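You operate a simulated robot arm through the tools that you are given. There is no shell and no other tool. Be economical: measure what you need, move in short steps, check, and stop when the job is done.

You run a simulated robot arm. Do the job below in one go: nothing can be reset, and whatever is moved stays where it is left.

TASK
Take the rolled care leaflet and leave it on the clear part of the packing table. Take the beaker with a blue stripe and put it on the lid rest on the ledge. Switch the scale switch on. Take the mixing cup and put it on the drying grid. Take the firing log and put it on the blue tile. Any order will do. Set down upright: beaker with a blue stripe, mixing cup.

Only the result counts: the job must be done as asked and must still hold three seconds after the hand-in. Knocking over, shifting, dropping, spilling or breaking anything else fails it. Lids that push on must go on centred and level and be pressed home; caps that screw on are set level and turned clockwise until they are tight.

THE ROBOT
A 6-joint arm with a two-finger parallel gripper on a trunk, on a base that drives. Base frame: it is fixed to the floor where the robot stands at the start and does not move with it; the origin is under the middle of the robot, x ahead of it, y to its left, z up. Units: mm, degrees, N and s.
With the tool pointing down near the work surface it reaches from about 100 to 680 mm from the robot's upright axis, wherever it stands. Its first joint turns from -166.0 to 166.0 degrees. Places, roughly: beaker with a blue stripe (6x6x9 cm) [-100, -1600, 900]; blue tile (10x10x1 cm) [1500, -4000, 700]; clear part of the packing table [0, -1500, 900]; drying grid (23x19 cm) [-1720, -800, 840]; firing log [4250, -4750, 1000]; lid rest on the ledge (25x22 cm) [-1680, 140, 740]; mixing cup (9x8x8 cm) [-2400, -2500, 800]; rolled care leaflet (4x4x15 cm) [400, -700, 300]; scale switch [-2300, -2300, 800]. Payload 3.43 kg.
Tool frame: the origin (TCP) lies between the finger pads and is the grasp point; the fingertips stand 34 mm ahead of it; z points along the fingers, y is the line along which they close. The gripper opens to 128 mm. The fingers are 24 mm wide and 12 mm thick; the gripper's body (48 by 130 mm) begins 96 mm behind the TCP.
Orientation is that of the tool frame in the base frame, as [roll, pitch, yaw] about the fixed x, y, z axes, in that order (R = Rz(yaw) Ry(pitch) Rx(roll)). With the fingers straight down and closing along the base's y, the tool's x points along the base's -x, its y along +y and its z along -z.

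THE INTERFACE
- The arm moves only by the tool nudge_tool. Its argument "moves" is a list of rows, each a list of 6 numbers: the shift along the tool's x, y, z in mm, then the turn, a rotation vector about the tool's x, y, z in degrees. In form: [[dx, dy, dz, rx, ry, rz], ...]. A call has 1 to 20 rows; each row shifts and turns the commanded pose from where the row before left it, along the tool's axes as they then stand. "hand" is the gripper command, from -1 (fully open) to 1 (shut), values between in proportion, set as the call begins (left out, the last holds). Rows are played at 5 a second. More than 50 mm and 8.6 degrees between two rows, or a gripper value outside its range, and nothing of the call is played. A pose out of reach is approached as far as the arm can. The call stops where the force on the tool passes 40 N (or 10 N more than at its start, if that is more) or the arm is blocked; 0.2 s more then pass. Each finger travels about 45 mm/s and halts on what it meets, pressing with about 26 N; the grip force reading is that of the motor and also rises with nothing between the fingers. The clock runs only during rows and for 0.2 s after the last one: add rows that do not move to give the fingers time. The reply holds the time, the measured pose of the TCP, the force on the tool along the base axes, the opening and the grip force, in the units named above and with some noise, with the torque about the TCP (base axes, N m) and any sound that the robot's microphone picked up, and new pictures: "pictures" is both (left out), scene, wrist or none.
- Cameras (640 x 400 px; columns grow to the right, rows downward): "scene" is now at [-22.2, 105, 1516.1]; the picture's right is [-0.84, -0.55, 0.00], its down [-0.43, 0.66, -0.61] and it looks along [0.34, -0.51, -0.79] (base axes); focal length 265 px, centre (320, 200). "wrist" rides on the gripper at [76, -11, -160] in the tool frame; the picture's right is [0.15, 0.99, 0.00], its down [-0.88, 0.13, -0.46] and it looks along [-0.45, 0.07, 0.89] (tool axes); focal length 234 px, centre (320, 200). There is no depth. A picture from a camera that has moved, and an enlarged one, comes with that camera's place and axes in the base frame and with its lens. The place of the scene camera against the robot may be out by one fixed shift of up to 25 mm in any direction.
- drive_base(legs): drives the robot by 1 to 6 legs, each [ahead, turn to the left] in mm and degrees, along the robot's own axes; the way and the turn of a leg run together, so that a leg with both is an arc; at most 1500 mm and 180 degrees a leg. The arm and the cameras ride along, it lands a little off, and it stops where it bumps. It gives what a move gives, and a new picture of the scene camera.
- pan_tilt(pan, tilt): turns the head with the scene camera to pan (to the left, within 155 degrees either way) and tilt (down, from -29 to 69), counted from straight ahead of the robot. It gives what a move gives, and a new picture of the scene camera.
- inspect(camera, box): a new picture of the part [left, top, right, bottom] of that camera's present view, enlarged. It takes no simulated time.
- close_job(): hands the job in; it is judged then, once.

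Go step by step. Nothing tells you exact positions but the pictures and the camera data: compare them with the known pose of the tool, close in by small moves and look again before you grip or let go. The budget is 165 turns and 260 pictures, counting those below and the enlarged ones. Unless the task says otherwise, let go and move clear before handing in, and close with one line.

The tools are called after "Request:" by a JSON object that holds its "op" and its "data". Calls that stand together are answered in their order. nudge_tool: Moves the arm, as the interface text tells. Its arguments: {"type":"object","properties":{"moves":{"type":"array","items":{"type":"array","items":{"type":"number"}}},"hand":{"type":"number"},"pictures":{"type":"string","enum":["both","scene","wrist","none"]}},"required":["moves"]} The other tools are called the same way: drive_base (legs) drives the base; pan_tilt (pan, tilt) turns the head that bears the scene camera; inspect (camera, box) takes an enlarged picture of a part of a camera's view; close_job () hands the job in.

At the start:

```text
time: 0.0
tcp_pos: [135.6, -442.5, 562.2]
tool_rot: [-180.0, -0.1, 179.9]
force: [-0.6, -0.5, -0.4]
torque: [-0.01, 0.0, -0.02]
finger_gap: 127.9
grasp_force: 0.1
robot x, y, heading: [-1.1, 0.6, -0.0]
head pan, tilt: [-56.9, 52.1]
```

scene: 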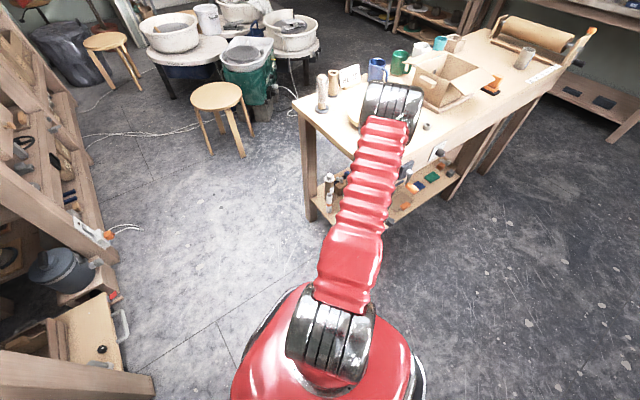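
wrist: 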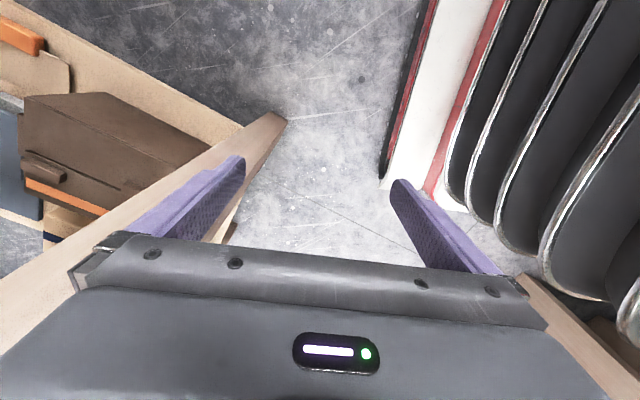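

I see the packing table with a shelf below it, the pottery wheels beyond, and the arm in front of it. I'll enlarge the table and shelf first.

Request:
{"op": "inspect", "data": {"camera": "scene", "box": [290, 0, 610, 200]}}

Request:
{"op": "inspect", "data": {"camera": "scene", "box": [290, 120, 490, 245]}}

```text
2.00 times, centred on (450, 100) of scene
camera zoom: at [-22.2, 105.0, 1516.1], right [-0.84, -0.55, 0.0], down [-0.43, 0.66, -0.61], along [0.34, -0.51, -0.79], focal length 530 px, centre (60, 400)
```

zoom: 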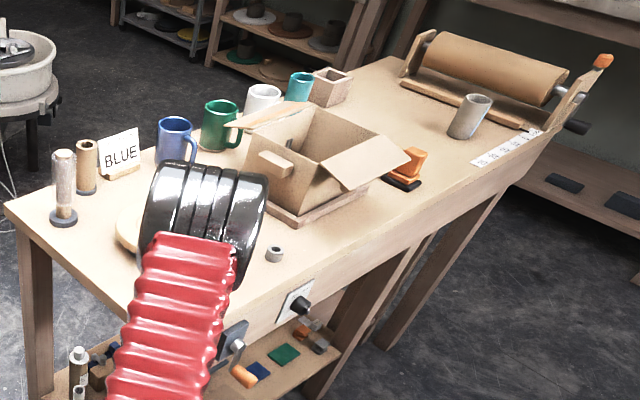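

```text
3.20 times, centred on (390, 182) of scene
camera zoom: at [-22.2, 105.0, 1516.1], right [-0.84, -0.55, 0.0], down [-0.43, 0.66, -0.61], along [0.34, -0.51, -0.79], focal length 849 px, centre (96, 256)
```

zoom: 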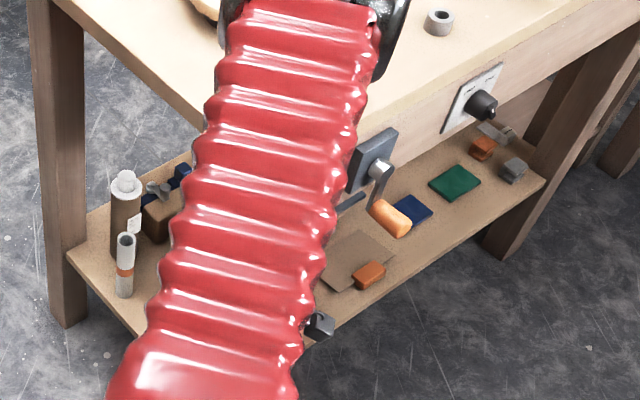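

The leaflet looks like the banded roll upright near the end of the low shelf, at about (446,-690). I'll pull the arm in so it clears the table, then drive toward the table's end.

Request:
{"op": "nudge_tool", "data": {"moves": [[0, 45, 0, 0, 0, 0], [0, 45, 0, 0, 0, 0], [0, 45, 0, 0, 0, 0], [0, 45, 0, 0, 0, 0], [0, 0, 0, 0, 0, 0]], "pictures": "none"}}

Request:
{"op": "pan_tilt", "data": {"pan": -45, "tilt": 35}}

```text
time: 1.2
tcp_pos: [134.8, -262.8, 560.9]
tool_rot: [179.9, -0.1, -180.0]
force: [0.2, 0.5, -1.5]
torque: [0.0, 0.02, 0.0]
finger_gap: 128.2
grasp_force: 0.0
robot x, y, heading: [-1.3, -1.6, 0.1]
head pan, tilt: [-56.9, 52.1]
```

```text
time: 2.0
tcp_pos: [135.0, -262.9, 561.1]
tool_rot: [179.9, 0.1, -179.9]
force: [-1.2, 0.3, 0.7]
torque: [0.01, -0.02, 0.02]
finger_gap: 128.1
grasp_force: 0.2
robot x, y, heading: [-1.2, -2.0, 0.0]
head pan, tilt: [-45.0, 35.0]
camera scene: at [-0.8, 105.6, 1540.5], right [-0.71, -0.71, 0.0], down [-0.41, 0.41, -0.82], along [0.58, -0.58, -0.57], focal length 265 px, centre (320, 200)
```

scene: 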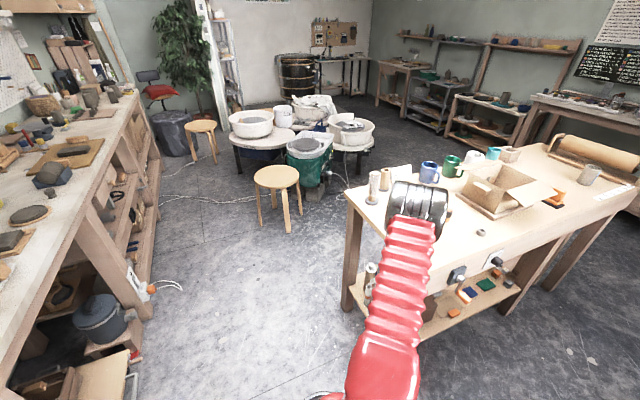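

Request:
{"op": "drive_base", "data": {"legs": [[620, 0]]}}

Request:
{"op": "pan_tilt", "data": {"pan": -105, "tilt": 50}}

```text
time: 6.4
tcp_pos: [758.5, -263.6, 561.5]
tool_rot: [180.0, 0.0, 179.8]
force: [0.6, 0.7, 0.0]
torque: [-0.03, 0.0, -0.03]
finger_gap: 128.1
grasp_force: 0.1
robot x, y, heading: [622.8, -5.2, -0.2]
head pan, tilt: [-45.0, 35.0]
camera scene: at [623.8, 104.8, 1540.6], right [-0.71, -0.7, 0.0], down [-0.4, 0.41, -0.82], along [0.58, -0.58, -0.57], focal length 265 px, centre (320, 200)
```

scene: 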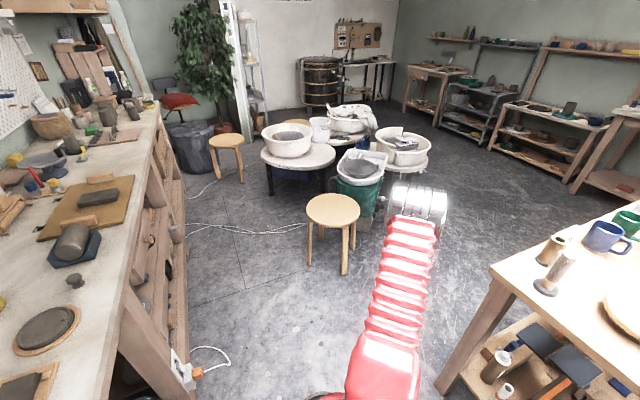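

```text
time: 7.7
tcp_pos: [757.9, -264.0, 562.3]
tool_rot: [179.9, 0.1, 179.8]
force: [-0.1, -0.5, -0.5]
torque: [0.03, 0.02, 0.02]
finger_gap: 127.9
grasp_force: 0.2
robot x, y, heading: [624.1, -1.4, -0.3]
head pan, tilt: [-105.0, 50.0]
camera scene: at [541.6, 92.9, 1518.9], right [-0.97, 0.26, 0.0], down [0.2, 0.74, -0.64], along [-0.17, -0.62, -0.77], focal length 265 px, centre (320, 200)
```

scene: 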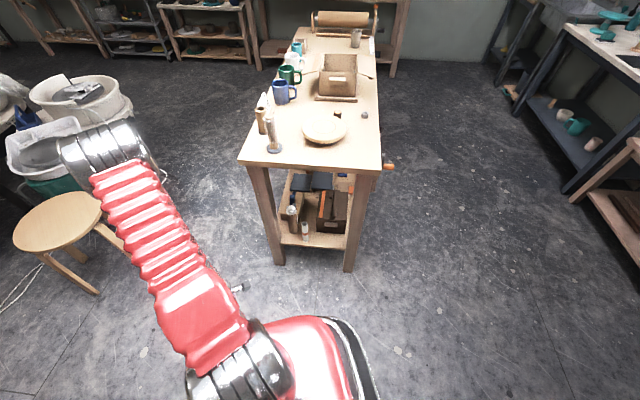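

Request:
{"op": "inspect", "data": {"camera": "scene", "box": [220, 130, 420, 280]}}

Request:
{"op": "inspect", "data": {"camera": "scene", "box": [230, 0, 430, 150]}}

```text
2.67 times, centred on (320, 205) of scene
camera zoom: at [541.6, 92.9, 1518.9], right [-0.97, 0.26, 0.0], down [0.2, 0.74, -0.64], along [-0.17, -0.62, -0.77], focal length 707 px, centre (320, 187)
```

zoom: 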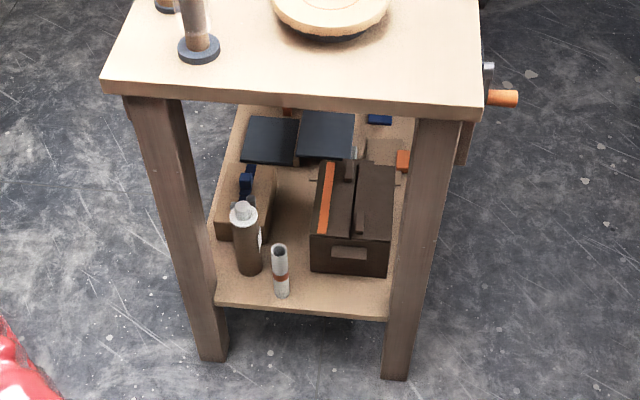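

```text
2.67 times, centred on (330, 75) of scene
camera zoom: at [541.6, 92.9, 1518.9], right [-0.97, 0.26, 0.0], down [0.2, 0.74, -0.64], along [-0.17, -0.62, -0.77], focal length 707 px, centre (293, 533)
```

zoom: 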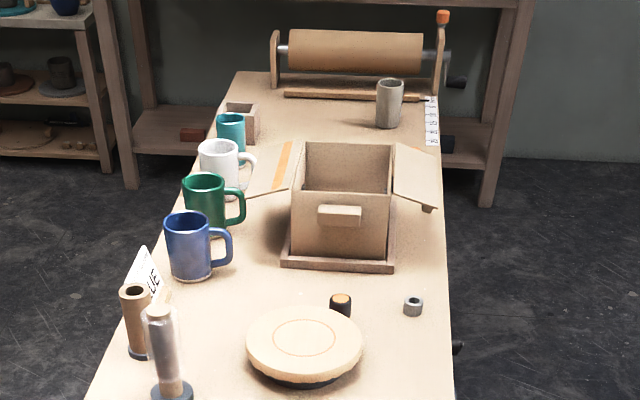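

The leaflet stands between the two end legs, with a bottle to its left. I'll turn to face the table end squarely and come a little closer.

Request:
{"op": "drive_base", "data": {"legs": [[0, -108], [130, 0]]}}

Request:
{"op": "pan_tilt", "data": {"pan": 0, "tilt": 60}}

```text
time: 15.8
tcp_pos: [292.8, -175.3, 562.6]
tool_rot: [-180.0, -0.1, 72.3]
force: [-0.1, -0.1, 0.3]
torque: [-0.02, -0.02, 0.0]
finger_gap: 128.1
grasp_force: 0.0
robot x, y, heading: [610.7, -133.6, -107.9]
head pan, tilt: [-105.0, 50.0]
camera scene: at [707.9, -72.6, 1518.9], right [0.54, 0.84, 0.0], down [0.64, -0.42, -0.64], along [-0.54, 0.35, -0.77], focal length 265 px, centre (320, 200)
```

scene: 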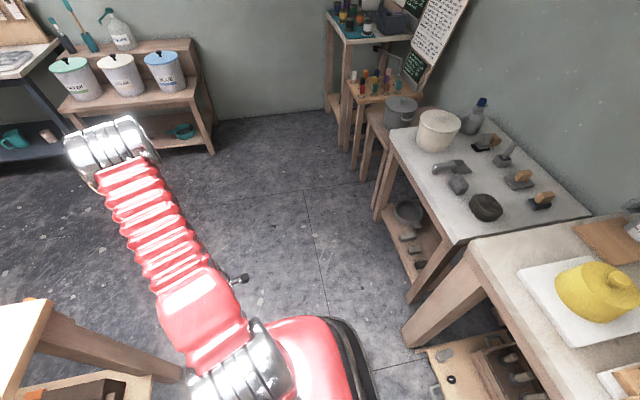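

```text
time: 17.7
tcp_pos: [293.4, -174.7, 562.8]
tool_rot: [-180.0, 0.0, 72.4]
force: [-0.1, 0.2, -0.1]
torque: [0.01, 0.02, -0.05]
finger_gap: 128.1
grasp_force: 0.1
robot x, y, heading: [606.8, -130.5, -107.6]
head pan, tilt: [0.0, 60.0]
camera scene: at [752.1, -177.9, 1506.3], right [-0.95, 0.31, 0.0], down [0.27, 0.82, -0.5], along [-0.15, -0.48, -0.87], focal length 265 px, centre (320, 200)
```

scene: 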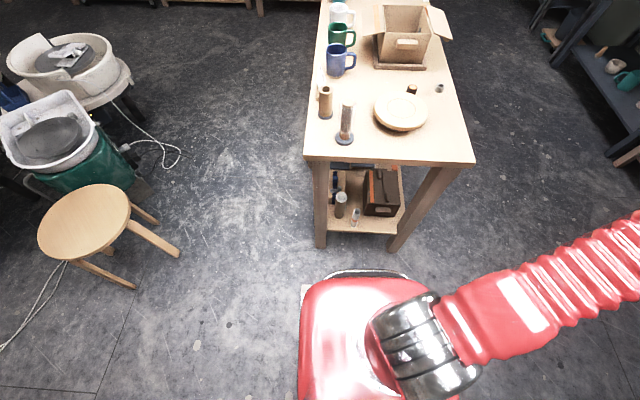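

I'm facing the table's end now. I'll swing the tool round to the front.

Request:
{"op": "nudge_tool", "data": {"moves": [[-25, 41, 0, 0, 0, 0], [-25, 41, 0, 0, 0, 0], [-25, 41, 0, 0, 0, 0], [-25, 41, 0, 0, 0, 0], [-25, 41, 0, 0, 0, 0], [-25, 41, 0, 0, 0, 0], [-25, 41, 0, 0, 0, 2.5], [0, 0, 0, 0, -8, 0], [0, 0, 0, 0, -8, 0], [0, 0, 0, 0, -8, 0], [0, 0, 0, 0, -8, 0], [0, 0, 0, 0, -8, 0], [0, 0, 0, 0, 0, 0]]}}

```text
time: 20.7
tcp_pos: [502.2, -470.5, 549.5]
tool_rot: [179.5, 43.7, 69.4]
force: [0.2, -0.4, -0.2]
torque: [0.03, 0.01, 0.0]
finger_gap: 128.4
grasp_force: 0.0
out of reach, approached as far as the arm can: row 10, 11
robot x, y, heading: [608.5, -131.3, -107.9]
head pan, tilt: [0.0, 60.0]
stopped in row 13: the arm was blocked; the commanded pose is now the measured one
camera scene: at [752.1, -178.2, 1506.3], right [-0.95, 0.31, 0.0], down [0.27, 0.82, -0.5], along [-0.15, -0.48, -0.87], focal length 265 px, centre (320, 200)
camera wrist: at [548.4, -310.4, 613.2], right [0.97, -0.24, -0.09], down [0.01, -0.34, 0.94], along [-0.26, -0.91, -0.33], focal length 234 px, centre (320, 200)
```

scene: 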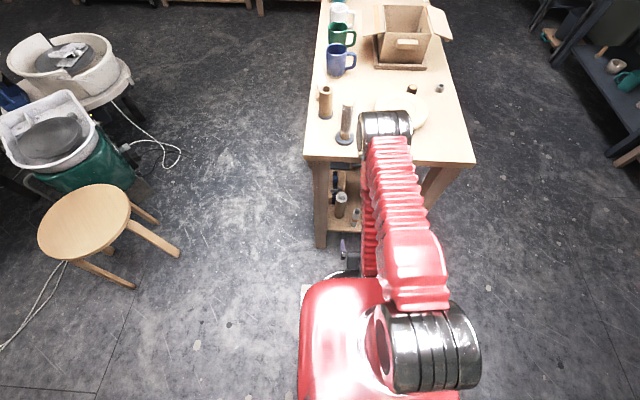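
wrist: 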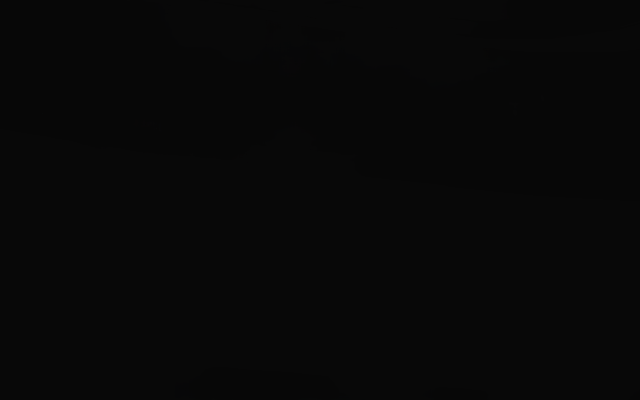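

The tilted gripper came against the trunk. I'll move the tool forward, then back the base off so the arm stays straighter and clears the tabletop edge.

Request:
{"op": "nudge_tool", "data": {"moves": [[-15, 0, 14, 0, 0, 0], [-29, 0, 28, 0, 0, 0], [-29, 0, 28, 0, 0, 0], [0, 0, 0, 0, 0, 0]], "pictures": "none"}}

Request:
{"op": "drive_base", "data": {"legs": [[-100, 0]]}}

```text
time: 21.7
tcp_pos: [467.3, -564.9, 548.9]
tool_rot: [179.4, 43.6, 69.5]
force: [0.2, 0.5, 0.2]
torque: [0.0, 0.01, 0.01]
finger_gap: 128.0
grasp_force: 0.1
robot x, y, heading: [610.6, -135.1, -107.9]
head pan, tilt: [0.0, 60.0]
```

```text
time: 23.0
tcp_pos: [498.7, -468.6, 548.1]
tool_rot: [179.5, 43.6, 69.5]
force: [-1.0, -0.4, -0.8]
torque: [0.02, 0.02, 0.0]
finger_gap: 128.0
grasp_force: 0.0
robot x, y, heading: [637.9, -38.5, -108.1]
head pan, tilt: [0.0, 60.0]
camera scene: at [782.9, -82.6, 1506.3], right [-0.95, 0.31, 0.0], down [0.27, 0.82, -0.5], along [-0.15, -0.48, -0.87], focal length 265 px, centre (320, 200)
```

scene: 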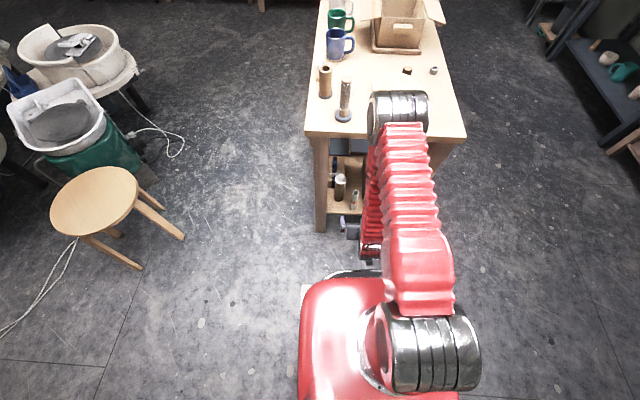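

Request:
{"op": "nudge_tool", "data": {"moves": [[7.7, 0, 36.8, 0, 0, 0], [7.7, 0, 36.8, 0, 0, 0], [7.7, 0, 36.8, 0, 0, 0], [7.7, 0, 36.8, 0, 0, 0], [0, 0, 0, 0, 0, 0]]}}

```text
time: 24.2
tcp_pos: [472.9, -542.8, 421.0]
tool_rot: [179.5, 43.6, 69.5]
force: [-0.1, 0.1, 0.0]
torque: [-0.01, 0.0, 0.0]
finger_gap: 128.2
grasp_force: 0.1
robot x, y, heading: [640.5, -35.6, -107.9]
head pan, tilt: [0.0, 60.0]
camera scene: at [782.9, -82.6, 1506.3], right [-0.95, 0.31, 0.0], down [0.27, 0.82, -0.5], along [-0.15, -0.48, -0.87], focal length 265 px, centre (320, 200)
camera wrist: at [517.8, -383.7, 484.2], right [0.97, -0.24, -0.09], down [0.01, -0.35, 0.94], along [-0.26, -0.91, -0.33], focal length 234 px, centre (320, 200)
```

scene: 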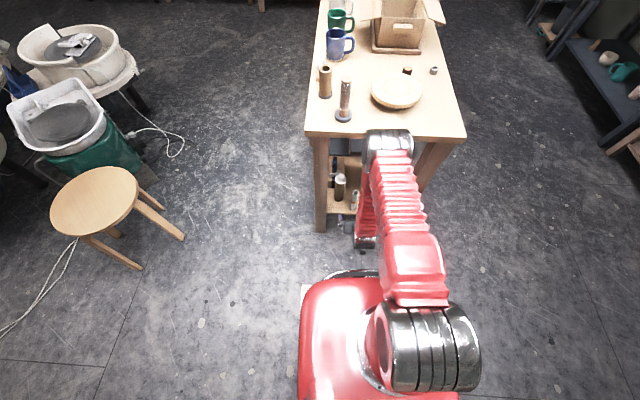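
wrist: 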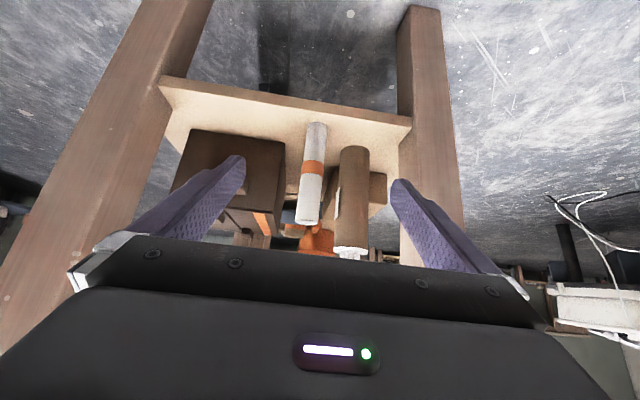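

Wrist view puts the leaflet's axis at about (417,-682), base z≈258, with the bottle about 68 mm to its left and deeper. I'll half-close the hand and approach.

Request:
{"op": "nudge_tool", "data": {"moves": [[0, 0, 0, 0, 0, 0], [0, 0, 0, 0, 0, 0], [-9.1, -1, 30.8, 0, 0, 0], [-9.1, -1, 30.8, 0, 0, 0], [-9.1, -1, 30.8, 0, 0, 0], [0, 0, 0, 0, 0, 0]], "hand": 0, "pictures": "wrist"}}

```text
time: 25.6
tcp_pos: [440.7, -621.1, 373.2]
tool_rot: [179.5, 43.5, 69.5]
force: [0.4, 0.1, 0.2]
torque: [-0.03, 0.02, 0.01]
finger_gap: 64.2
grasp_force: 0.0
robot x, y, heading: [638.4, -37.9, -107.8]
head pan, tilt: [0.0, 60.0]
camera wrist: at [487.2, -462.6, 436.7], right [0.97, -0.24, -0.09], down [0.01, -0.35, 0.94], along [-0.26, -0.91, -0.33], focal length 234 px, centre (320, 200)
```

wrist: 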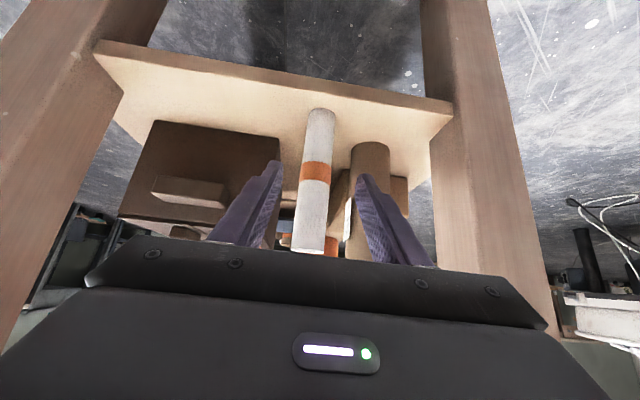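

Request:
{"op": "nudge_tool", "data": {"moves": [[-8.8, -1.5, 32.6, 0, 0, 0], [-8.8, -1.5, 32.6, 0, 0, 0], [0, 0, 0, 0, 0, 0]], "pictures": "wrist"}}

```text
time: 26.4
tcp_pos: [418.9, -676.2, 338.4]
tool_rot: [179.5, 43.6, 69.5]
force: [0.1, 1.1, -0.2]
torque: [-0.03, -0.04, 0.0]
finger_gap: 63.9
grasp_force: 0.2
robot x, y, heading: [637.9, -37.7, -107.8]
head pan, tilt: [0.0, 60.0]
camera wrist: at [464.3, -515.7, 402.0], right [0.97, -0.24, -0.09], down [0.01, -0.35, 0.94], along [-0.26, -0.91, -0.33], focal length 234 px, centre (320, 200)
```

wrist: 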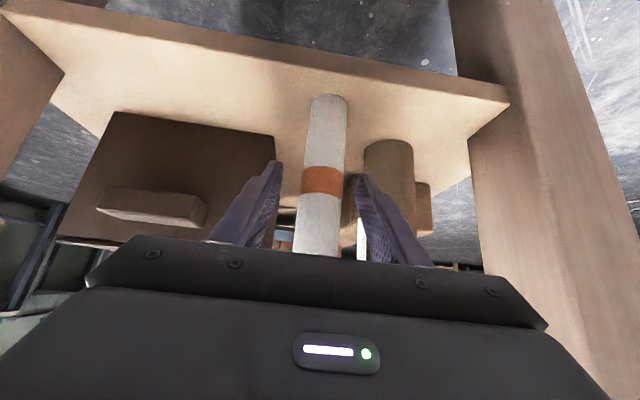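

Request:
{"op": "nudge_tool", "data": {"moves": [[0, 0, 0, 0, 0, 0], [0, 0, 0, 0, 0, 0], [0, 0, 0, 0, 0, 0], [0, 0, 0, 0, 0, 0], [0, 0, 0, 0, 0, 0]], "hand": 1, "pictures": "wrist"}}

```text
time: 27.6
tcp_pos: [418.9, -673.6, 338.5]
tool_rot: [179.5, 43.6, 69.5]
force: [-0.1, -0.5, -0.4]
torque: [0.0, 0.01, 0.02]
finger_gap: 29.6
grasp_force: 26.0
robot x, y, heading: [637.5, -35.5, -107.8]
head pan, tilt: [0.0, 60.0]
camera wrist: at [464.4, -515.5, 402.2], right [0.97, -0.24, -0.09], down [0.01, -0.35, 0.94], along [-0.26, -0.91, -0.33], focal length 234 px, centre (320, 200)
```

wrist: 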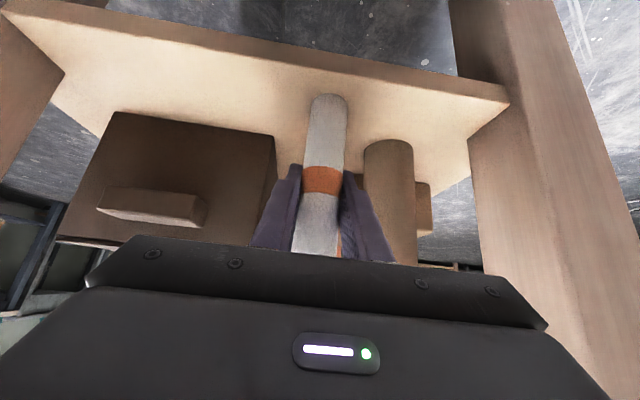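

It's gripped. Lift slightly and back out from under the tabletop.

Request:
{"op": "nudge_tool", "data": {"moves": [[-13.8, 0, -14.4, 0, 0, 0], [-13.8, 0, -14.4, 0, 0, 0], [25, 0, -24, 0, 0, 0], [25, 0, -24, 0, 0, 0], [25, 0, -24, 0, 0, 0], [25, 0, -24, 0, 0, 0], [25, 0, -24, 0, 0, 0], [25, 0, -24, 0, 0, 0], [0, 0, 0, 0, 0, 0]]}}

```text
time: 29.6
tcp_pos: [490.9, -476.8, 379.3]
tool_rot: [179.5, 43.6, 69.5]
force: [-0.9, 0.1, 0.4]
torque: [0.01, -0.01, 0.01]
finger_gap: 29.5
grasp_force: 25.9
robot x, y, heading: [639.9, -38.9, -108.0]
head pan, tilt: [0.0, 60.0]
camera scene: at [782.9, -82.6, 1506.3], right [-0.95, 0.31, 0.0], down [0.27, 0.82, -0.5], along [-0.15, -0.48, -0.87], focal length 265 px, centre (320, 200)
camera wrist: at [536.1, -318.6, 442.6], right [0.97, -0.24, -0.09], down [0.01, -0.35, 0.94], along [-0.26, -0.91, -0.33], focal length 234 px, centre (320, 200)
```

scene: 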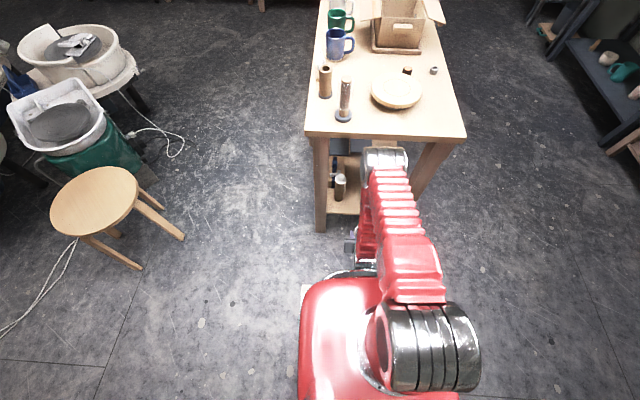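
wrist: 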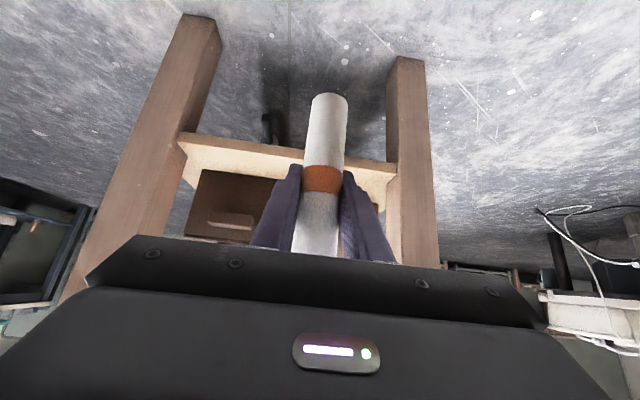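

Request:
{"op": "nudge_tool", "data": {"moves": [[-27.6, 0, -28.8, 0, 0, 0], [-27.6, 0, -28.8, 0, 0, 0], [-27.6, 0, -28.8, 0, 0, 0], [-27.6, 0, -28.8, 0, 0, 0], [-27.6, 0, -28.8, 0, 0, 0], [-27.6, 0, -28.8, 0, 0, 0], [-27.6, 0, -28.8, 0, 0, 0], [-27.6, 0, -28.8, 0, 0, 0], [-27.6, 0, -28.8, 0, 0, 0], [-27.6, 0, -28.8, 0, 0, 0], [-27.6, 0, -28.8, 0, 0, 0], [-27.6, 0, -28.8, 0, 0, 0], [-27.6, 0, -28.8, 0, 0, 0], [-27.6, 0, -28.8, 0, 0, 0], [-27.6, 0, -28.8, 0, 0, 0], [-27.6, 0, -28.8, 0, 0, 0], [-27.6, 0, -28.8, 0, 0, 0], [0, 0, 0, 0, 0, 0]], "pictures": "scene"}}

```text
time: 33.4
tcp_pos: [476.2, -508.8, 1050.0]
tool_rot: [179.5, 43.5, 69.4]
force: [0.1, 0.4, 0.0]
torque: [0.01, 0.01, 0.0]
finger_gap: 29.6
grasp_force: 25.8
out of reach, approached as far as the arm can: row 9, 10, 11
robot x, y, heading: [635.1, -36.4, -108.1]
head pan, tilt: [0.0, 60.0]
camera scene: at [783.0, -82.3, 1506.3], right [-0.95, 0.31, 0.0], down [0.27, 0.82, -0.5], along [-0.15, -0.48, -0.87], focal length 265 px, centre (320, 200)
```

scene: 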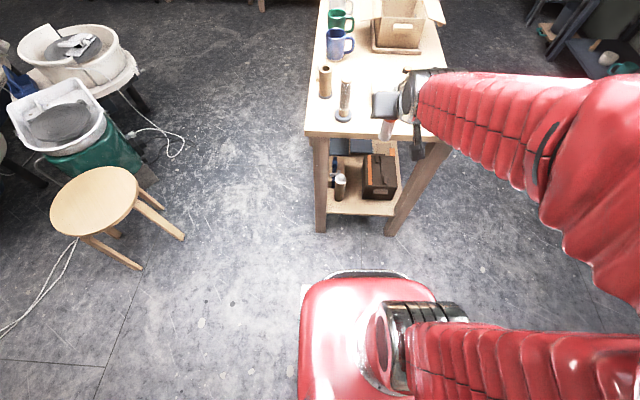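

Leaflet is out and raised. Now I'll drive round to the front side of the table, keeping well off it.

Request:
{"op": "drive_base", "data": {"legs": [[0, -60], [1038, 0], [0, 54], [1038, 0], [0, 93]]}}

Request:
{"op": "pan_tilt", "data": {"pan": 0, "tilt": 40}}

```text
time: 36.2
tcp_pos: [221.8, -307.1, 1050.7]
tool_rot: [179.5, 43.6, 31.5]
force: [0.7, 0.6, -0.6]
torque: [0.02, 0.02, -0.02]
finger_gap: 29.6
grasp_force: 26.5
robot x, y, heading: [647.4, -47.3, -145.0]
head pan, tilt: [0.0, 60.0]
stopped in leg 1: the robot was blocked; the commanded pose is now the measured one
camera scene: at [729.4, -169.0, 1506.3], right [-0.58, 0.82, 0.0], down [0.71, 0.5, -0.5], along [-0.41, -0.29, -0.87], focal length 265 px, centre (320, 200)
```

scene: 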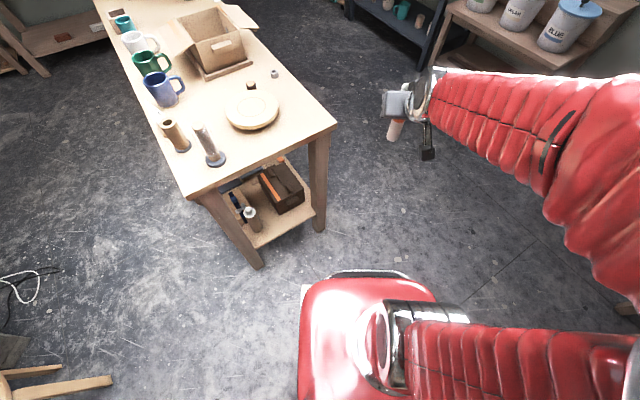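

```text
time: 37.0
tcp_pos: [221.2, -307.6, 1050.9]
tool_rot: [179.5, 43.6, 31.5]
force: [-0.5, 0.1, -0.1]
torque: [0.02, -0.04, 0.01]
finger_gap: 29.4
grasp_force: 25.7
robot x, y, heading: [645.9, -47.0, -144.9]
head pan, tilt: [0.0, 40.0]
camera scene: at [714.4, -179.6, 1533.0], right [-0.58, 0.82, 0.0], down [0.53, 0.37, -0.77], along [-0.63, -0.44, -0.64], focal length 265 px, centre (320, 200)
```

scene: 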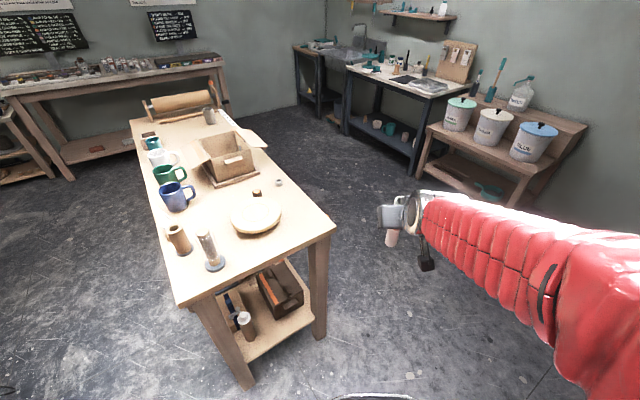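

The turn was blocked. I'll look to the right, where the elbow sticks out.

Request:
{"op": "pan_tilt", "data": {"pan": -90, "tilt": 45}}

```text
time: 38.7
tcp_pos: [222.2, -307.6, 1051.3]
tool_rot: [179.5, 43.6, 31.5]
force: [0.6, -1.2, -0.5]
torque: [-0.01, 0.0, 0.03]
finger_gap: 29.5
grasp_force: 26.2
robot x, y, heading: [647.8, -47.5, -144.8]
head pan, tilt: [-90.0, 45.0]
camera scene: at [736.9, -64.1, 1525.8], right [0.82, 0.58, 0.0], down [0.41, -0.58, -0.71], along [-0.41, 0.58, -0.71], focal length 265 px, centre (320, 200)
```

scene: 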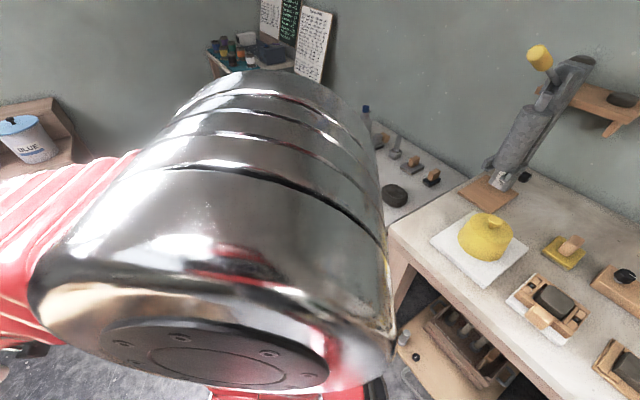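

Request:
{"op": "pan_tilt", "data": {"pan": -140, "tilt": 60}}

Request:
{"op": "pan_tilt", "data": {"pan": 130, "tilt": 55}}

Request:
{"op": "pan_tilt", "data": {"pan": 60, "tilt": 60}}

```text
time: 39.9
tcp_pos: [221.4, -308.4, 1050.3]
tool_rot: [179.5, 43.7, 31.5]
force: [-0.5, -0.7, -0.5]
torque: [0.0, -0.01, -0.01]
finger_gap: 29.8
grasp_force: 26.6
robot x, y, heading: [646.1, -44.7, -144.7]
head pan, tilt: [-140.0, 60.0]
camera scene: at [800.8, -66.0, 1506.3], right [0.97, -0.25, 0.0], down [-0.22, -0.84, -0.5], along [0.13, 0.48, -0.87], focal length 265 px, centre (320, 200)
```

scene: 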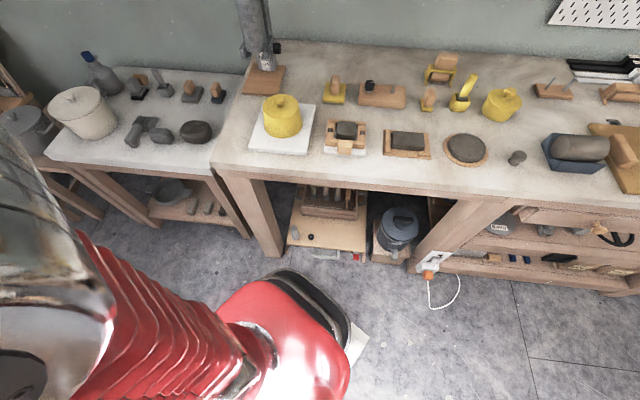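

```text
time: 43.6
tcp_pos: [222.3, -307.4, 1050.9]
tool_rot: [179.5, 43.5, 31.5]
force: [-0.4, 0.2, 0.1]
torque: [-0.03, -0.01, -0.01]
finger_gap: 29.5
grasp_force: 26.0
robot x, y, heading: [648.3, -50.9, -144.7]
head pan, tilt: [130.0, 55.0]
camera scene: at [853.6, -148.9, 1512.4], right [-0.26, -0.97, 0.0], down [-0.79, 0.21, -0.57], along [0.55, -0.15, -0.82], focal length 265 px, centre (320, 200)
```

scene: 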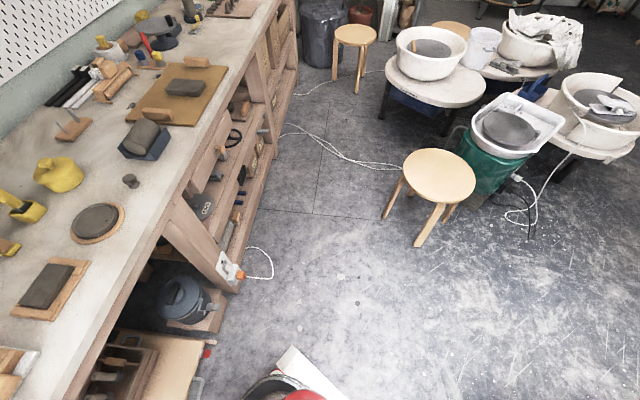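

```text
time: 45.0
tcp_pos: [222.1, -309.5, 1050.6]
tool_rot: [179.5, 43.6, 31.5]
force: [-1.2, 0.2, 0.0]
torque: [0.01, -0.02, 0.02]
finger_gap: 29.5
grasp_force: 25.9
robot x, y, heading: [651.2, -45.4, -144.7]
head pan, tilt: [60.0, 60.0]
camera scene: at [790.0, -196.9, 1506.3], right [-1.0, -0.09, 0.0], down [-0.08, 0.86, -0.5], along [0.05, -0.5, -0.87], focal length 265 px, centre (320, 200)
```

scene: 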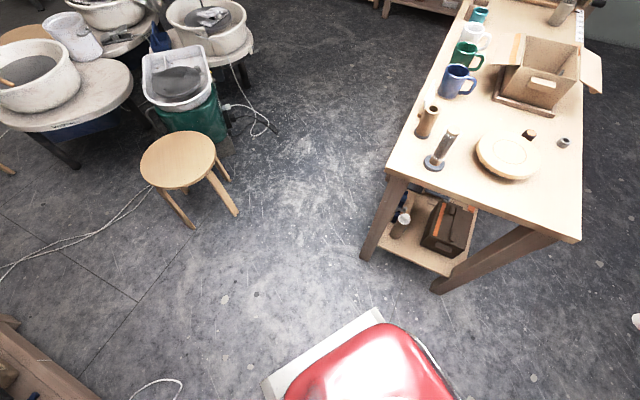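

Request:
{"op": "pan_tilt", "data": {"pan": -115, "tilt": 20}}

Request:
{"op": "pan_tilt", "data": {"pan": -155, "tilt": 69}}

```text
time: 47.6
tcp_pos: [221.2, -308.1, 1051.7]
tool_rot: [179.5, 43.6, 31.6]
force: [0.0, 0.0, -0.1]
torque: [-0.01, 0.0, -0.01]
finger_gap: 29.4
grasp_force: 26.0
robot x, y, heading: [647.2, -46.1, -144.8]
head pan, tilt: [-115.0, 20.0]
camera scene: at [767.3, -38.9, 1564.4], right [0.98, 0.18, 0.0], down [0.06, -0.34, -0.94], along [-0.17, 0.92, -0.34], focal length 265 px, centre (320, 200)
```

scene: 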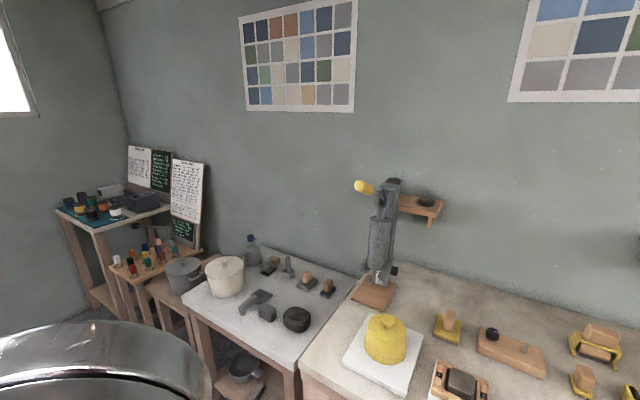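

```text
time: 48.8
tcp_pos: [221.7, -307.9, 1050.6]
tool_rot: [179.6, 43.6, 31.4]
force: [-0.6, 0.1, -0.2]
torque: [0.01, -0.02, -0.02]
finger_gap: 29.1
grasp_force: 26.1
robot x, y, heading: [647.5, -44.8, -145.1]
head pan, tilt: [-154.7, 68.8]
camera scene: at [811.4, -81.8, 1497.0], right [0.87, -0.49, 0.0], down [-0.46, -0.81, -0.36], along [0.18, 0.32, -0.93], focal length 265 px, centre (320, 200)
```

scene: 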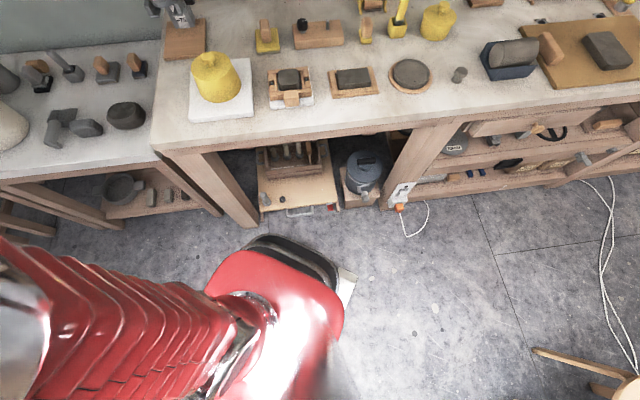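

I see nothing plainly in contact, so I'll retry the turn in a small step.

Request:
{"op": "drive_base", "data": {"legs": [[60, 0], [0, -10]]}}

```text
time: 50.8
tcp_pos: [133.3, -264.6, 1050.5]
tool_rot: [179.5, 43.6, 21.6]
force: [-0.2, -0.7, -0.2]
torque: [0.03, 0.0, 0.0]
finger_gap: 29.2
grasp_force: 25.6
robot x, y, heading: [596.3, -86.5, -154.4]
head pan, tilt: [-154.7, 68.8]
camera scene: at [752.7, -147.5, 1496.9], right [0.77, -0.63, 0.0], down [-0.59, -0.72, -0.36], along [0.23, 0.28, -0.93], focal length 265 px, centre (320, 200)
```

scene: 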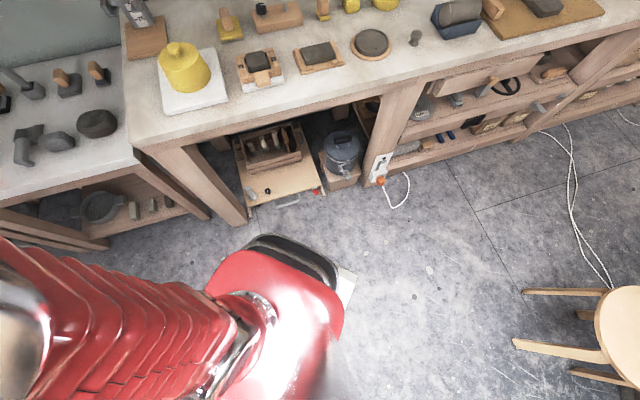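

Request:
{"op": "drive_base", "data": {"legs": [[0, -20], [980, 0]]}}

Request:
{"op": "pan_tilt", "data": {"pan": 30, "tilt": 35}}

```text
time: 58.8
tcp_pos: [-878.3, -187.8, 1050.1]
tool_rot: [179.5, 43.5, 1.7]
force: [0.2, 0.2, -1.0]
torque: [0.0, -0.01, 0.0]
finger_gap: 28.1
grasp_force: 25.8
robot x, y, heading: [-383.7, -181.6, -174.4]
head pan, tilt: [-154.7, 68.8]
camera scene: at [-260.3, -291.6, 1496.9], right [0.51, -0.86, 0.0], down [-0.8, -0.47, -0.36], along [0.31, 0.18, -0.93], focal length 265 px, centre (320, 200)
```

scene: 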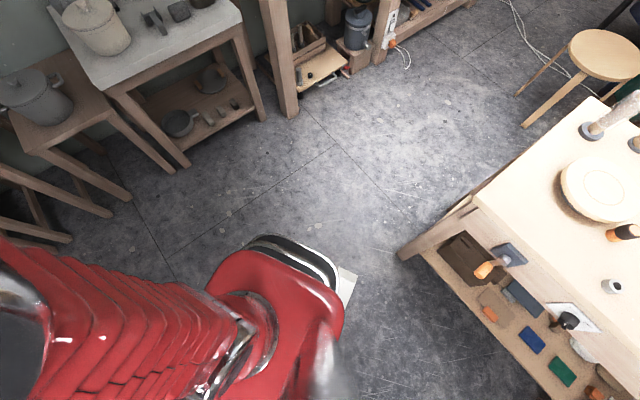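

```text
time: 61.6
tcp_pos: [-878.6, -187.1, 1052.3]
tool_rot: [179.4, 43.7, 1.6]
force: [-0.1, 0.7, -0.6]
torque: [0.0, 0.02, 0.02]
finger_gap: 28.1
grasp_force: 26.2
robot x, y, heading: [-379.8, -177.2, -174.8]
head pan, tilt: [30.0, 35.0]
camera scene: at [-380.4, -370.9, 1540.6], right [-0.58, 0.82, 0.0], down [0.47, 0.33, -0.82], along [-0.67, -0.47, -0.57], focal length 265 px, centre (320, 200)
```

scene: 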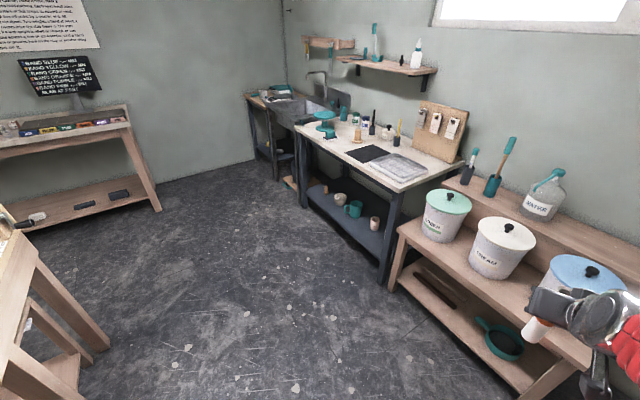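

Request:
{"op": "drive_base", "data": {"legs": [[0, 61], [1040, 0], [0, 93]]}}

Request:
{"op": "pan_tilt", "data": {"pan": 0, "tilt": 42}}

```text
time: 64.5
tcp_pos: [-756.4, -510.4, 1054.5]
tool_rot: [179.6, 43.7, 41.9]
force: [0.0, -0.7, 0.2]
torque: [0.0, 0.03, -0.02]
finger_gap: 27.7
grasp_force: 25.7
robot x, y, heading: [-388.3, -168.7, -134.8]
head pan, tilt: [30.0, 35.0]
stopped in leg 1: the robot was blocked; the commanded pose is now the measured one
camera scene: at [-261.8, -314.7, 1540.6], right [-0.97, 0.26, 0.0], down [0.15, 0.55, -0.82], along [-0.21, -0.79, -0.57], focal length 265 px, centre (320, 200)
```

scene: 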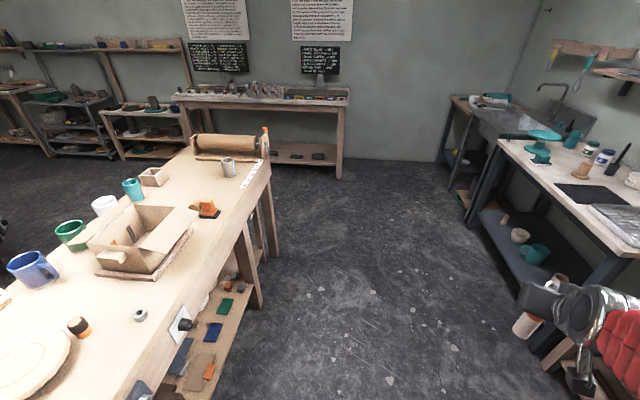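

```text
time: 65.5
tcp_pos: [-756.4, -509.6, 1053.0]
tool_rot: [179.7, 43.6, 41.9]
force: [-0.3, 0.0, -0.5]
torque: [0.0, 0.01, 0.01]
finger_gap: 27.8
grasp_force: 26.6
robot x, y, heading: [-390.7, -171.5, -134.9]
head pan, tilt: [0.0, 42.0]
camera scene: at [-298.1, -288.8, 1530.1], right [-0.71, 0.71, 0.0], down [0.47, 0.47, -0.74], along [-0.52, -0.53, -0.67], focal length 265 px, centre (320, 200)
```

scene: 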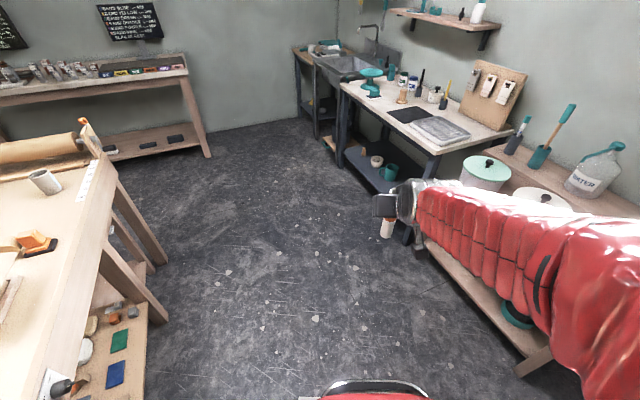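

Request:
{"op": "drive_base", "data": {"legs": [[0, 21], [520, 0], [520, 0]]}}

```text
time: 74.3
tcp_pos: [-1034.4, -1573.8, 1052.3]
tool_rot: [179.5, 43.6, 63.0]
force: [0.7, -0.5, -0.1]
torque: [0.02, 0.0, 0.01]
finger_gap: 27.9
grasp_force: 26.4
robot x, y, heading: [-813.0, -1121.8, -114.0]
head pan, tilt: [0.0, 42.0]
camera scene: at [-683.3, -1198.8, 1530.1], right [-0.92, 0.4, 0.0], down [0.27, 0.61, -0.74], along [-0.3, -0.68, -0.67], focal length 265 px, centre (320, 200)
```

scene: 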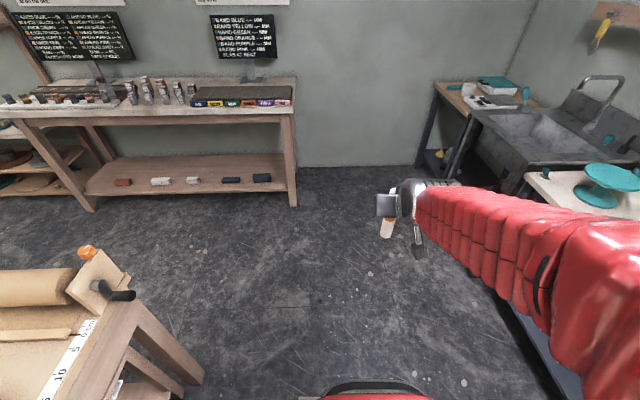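

Request:
{"op": "drive_base", "data": {"legs": [[0, 31], [0, 31], [0, 31]]}}

```text
time: 77.2
tcp_pos: [-764.5, -1617.8, 1053.9]
tool_rot: [179.5, 43.7, 94.8]
force: [0.5, -0.2, -0.5]
torque: [0.02, -0.01, 0.02]
finger_gap: 27.5
grasp_force: 26.2
robot x, y, heading: [-827.0, -1123.9, -82.0]
head pan, tilt: [0.0, 42.0]
stopped in leg 2: the robot was blocked; the commanded pose is now the measured one
camera scene: at [-670.6, -1114.2, 1530.1], right [-0.99, -0.14, 0.0], down [-0.09, 0.66, -0.74], along [0.1, -0.74, -0.67], focal length 265 px, centre (320, 200)
```

scene: 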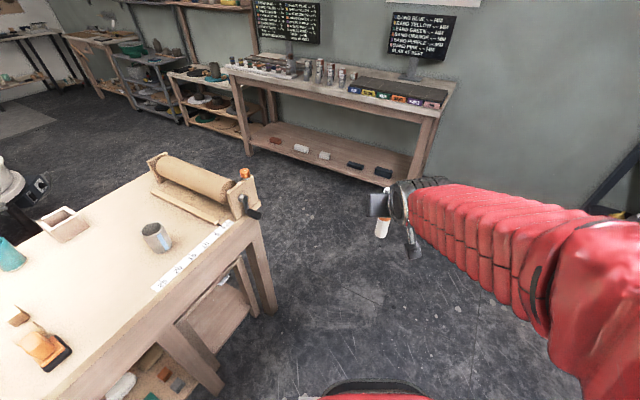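

Request:
{"op": "pan_tilt", "data": {"pan": -70, "tilt": 50}}

Request:
{"op": "pan_tilt", "data": {"pan": -150, "tilt": 50}}

```text
time: 78.7
tcp_pos: [-764.0, -1618.3, 1052.8]
tool_rot: [179.6, 43.6, 94.8]
force: [0.0, -0.3, -1.2]
torque: [-0.02, -0.02, 0.0]
finger_gap: 27.5
grasp_force: 26.3
robot x, y, heading: [-828.9, -1120.5, -82.2]
head pan, tilt: [-70.0, 50.0]
camera scene: at [-750.2, -1067.5, 1518.9], right [-0.47, 0.88, 0.0], down [0.68, 0.36, -0.64], along [-0.57, -0.3, -0.77], focal length 265 px, centre (320, 200)
```

scene: 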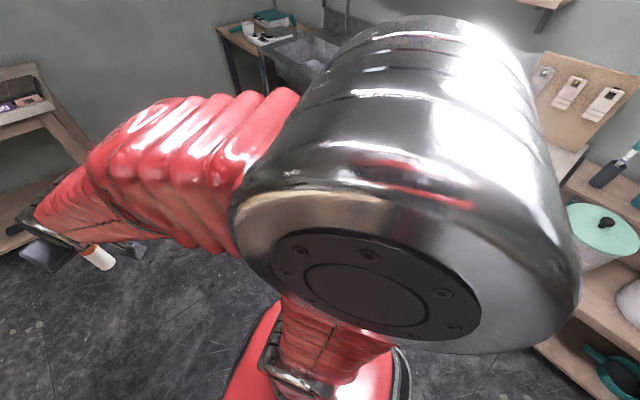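

```text
time: 80.2
tcp_pos: [-764.9, -1617.6, 1054.7]
tool_rot: [179.6, 43.6, 94.8]
force: [-0.6, 0.0, -0.6]
torque: [0.01, 0.01, 0.03]
finger_gap: 27.7
grasp_force: 25.5
robot x, y, heading: [-828.9, -1120.6, -82.1]
head pan, tilt: [-150.0, 50.0]
camera scene: at [-729.5, -970.7, 1518.9], right [0.79, 0.62, 0.0], down [0.47, -0.6, -0.64], along [-0.4, 0.51, -0.77], focal length 265 px, centre (320, 200)
```

scene: 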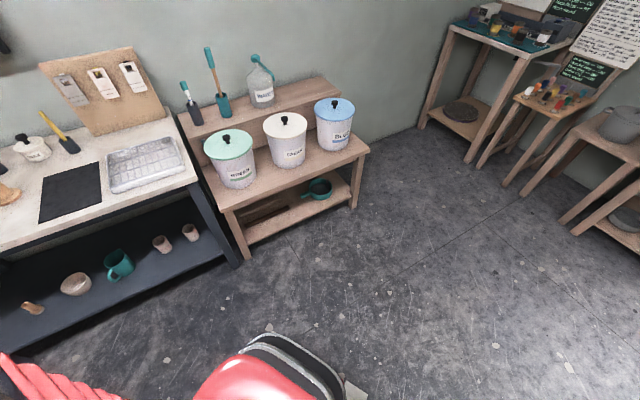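

Nothing is touching anything; re-issuing the turn has worked before, so I'll do it in a smaller step.

Request:
{"op": "drive_base", "data": {"legs": [[0, 25]]}}

Request:
{"op": "drive_base", "data": {"legs": [[0, 25]]}}

Request:
{"op": "pan_tilt", "data": {"pan": 0, "tilt": 45}}

```text
time: 82.4
tcp_pos: [-559.0, -1545.2, 1055.5]
tool_rot: [179.6, 43.6, 120.0]
force: [0.3, 0.1, -0.3]
torque: [0.0, -0.02, -0.02]
finger_gap: 27.6
grasp_force: 26.0
robot x, y, heading: [-832.4, -1128.7, -56.9]
head pan, tilt: [-150.0, 50.0]
camera scene: at [-805.2, -947.0, 1518.9], right [0.45, 0.89, 0.0], down [0.68, -0.35, -0.64], along [-0.57, 0.29, -0.77], focal length 265 px, centre (320, 200)
```

scene: 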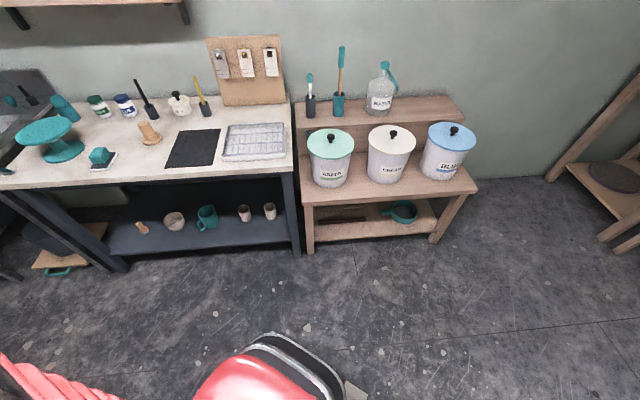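

```text
time: 84.5
tcp_pos: [-407.0, -1391.3, 1054.9]
tool_rot: [179.6, 43.6, 144.9]
force: [0.5, 0.3, -0.2]
torque: [-0.03, -0.04, 0.01]
finger_gap: 27.5
grasp_force: 25.4
robot x, y, heading: [-836.5, -1137.8, -32.0]
head pan, tilt: [-150.0, 50.0]
camera scene: at [-882.0, -956.4, 1518.9], right [0.04, 1.0, 0.0], down [0.77, -0.03, -0.64], along [-0.64, 0.02, -0.77], focal length 265 px, centre (320, 200)
```

scene: 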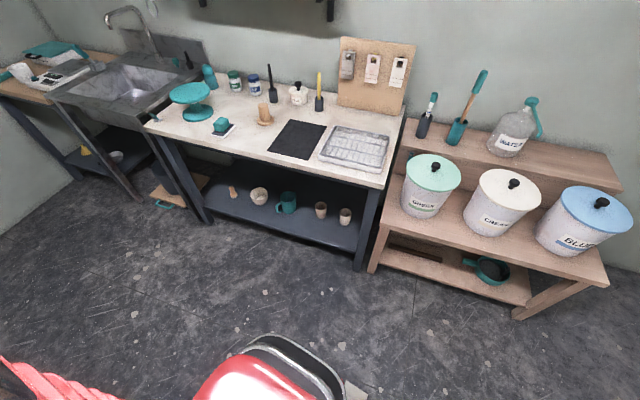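

```text
time: 86.9
tcp_pos: [-407.2, -1391.7, 1055.2]
tool_rot: [179.6, 43.7, 144.8]
force: [0.1, 0.0, -0.9]
torque: [0.01, 0.01, 0.0]
finger_gap: 27.7
grasp_force: 26.3
robot x, y, heading: [-831.2, -1136.1, -32.5]
head pan, tilt: [0.0, 45.0]
camera scene: at [-736.2, -1002.7, 1525.8], right [-0.53, -0.85, 0.0], down [-0.6, 0.38, -0.71], along [0.6, -0.38, -0.71], focal length 265 px, centre (320, 200)
```

scene: 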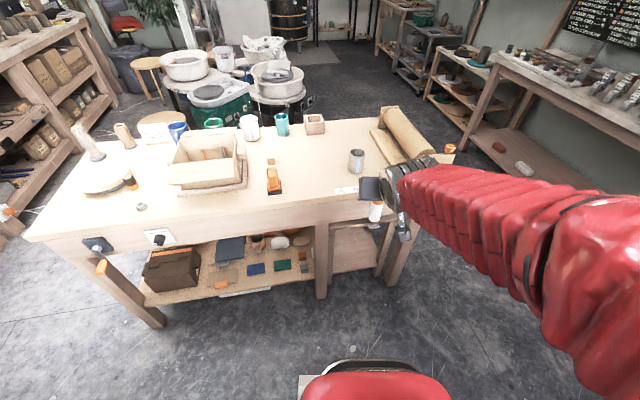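

I can see the clear area between the orange stamp and the grey beaker, around (0,-1470). I'll square up to the table and drive in.

Request:
{"op": "drive_base", "data": {"legs": [[0, 12]]}}

Request:
{"op": "drive_base", "data": {"legs": [[330, 0]]}}

```text
time: 88.3
tcp_pos: [-364.5, -1296.6, 1053.6]
tool_rot: [179.7, 43.7, 157.0]
force: [0.1, -0.3, -0.4]
torque: [-0.01, 0.03, -0.02]
finger_gap: 28.0
grasp_force: 26.2
robot x, y, heading: [-835.0, -1138.3, -20.4]
head pan, tilt: [0.0, 45.0]
camera scene: at [-764.8, -988.3, 1525.8], right [-0.35, -0.94, 0.0], down [-0.66, 0.25, -0.71], along [0.66, -0.25, -0.71], focal length 265 px, centre (320, 200)
```

scene: 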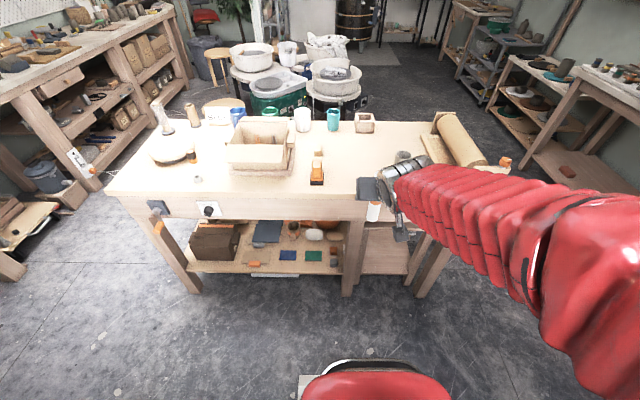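

```text
time: 91.0
tcp_pos: [-54.6, -1411.2, 1055.7]
tool_rot: [179.7, 43.6, 156.9]
force: [0.4, 0.6, -0.4]
torque: [0.01, 0.0, -0.02]
finger_gap: 27.7
grasp_force: 25.7
robot x, y, heading: [-527.5, -1251.5, -20.3]
head pan, tilt: [0.0, 45.0]
camera scene: at [-456.1, -1102.6, 1525.8], right [-0.35, -0.94, 0.0], down [-0.66, 0.25, -0.71], along [0.66, -0.25, -0.71], focal length 265 px, centre (320, 200)
```

scene: 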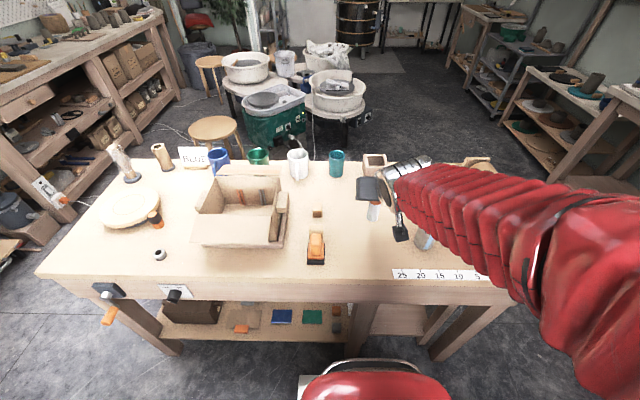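

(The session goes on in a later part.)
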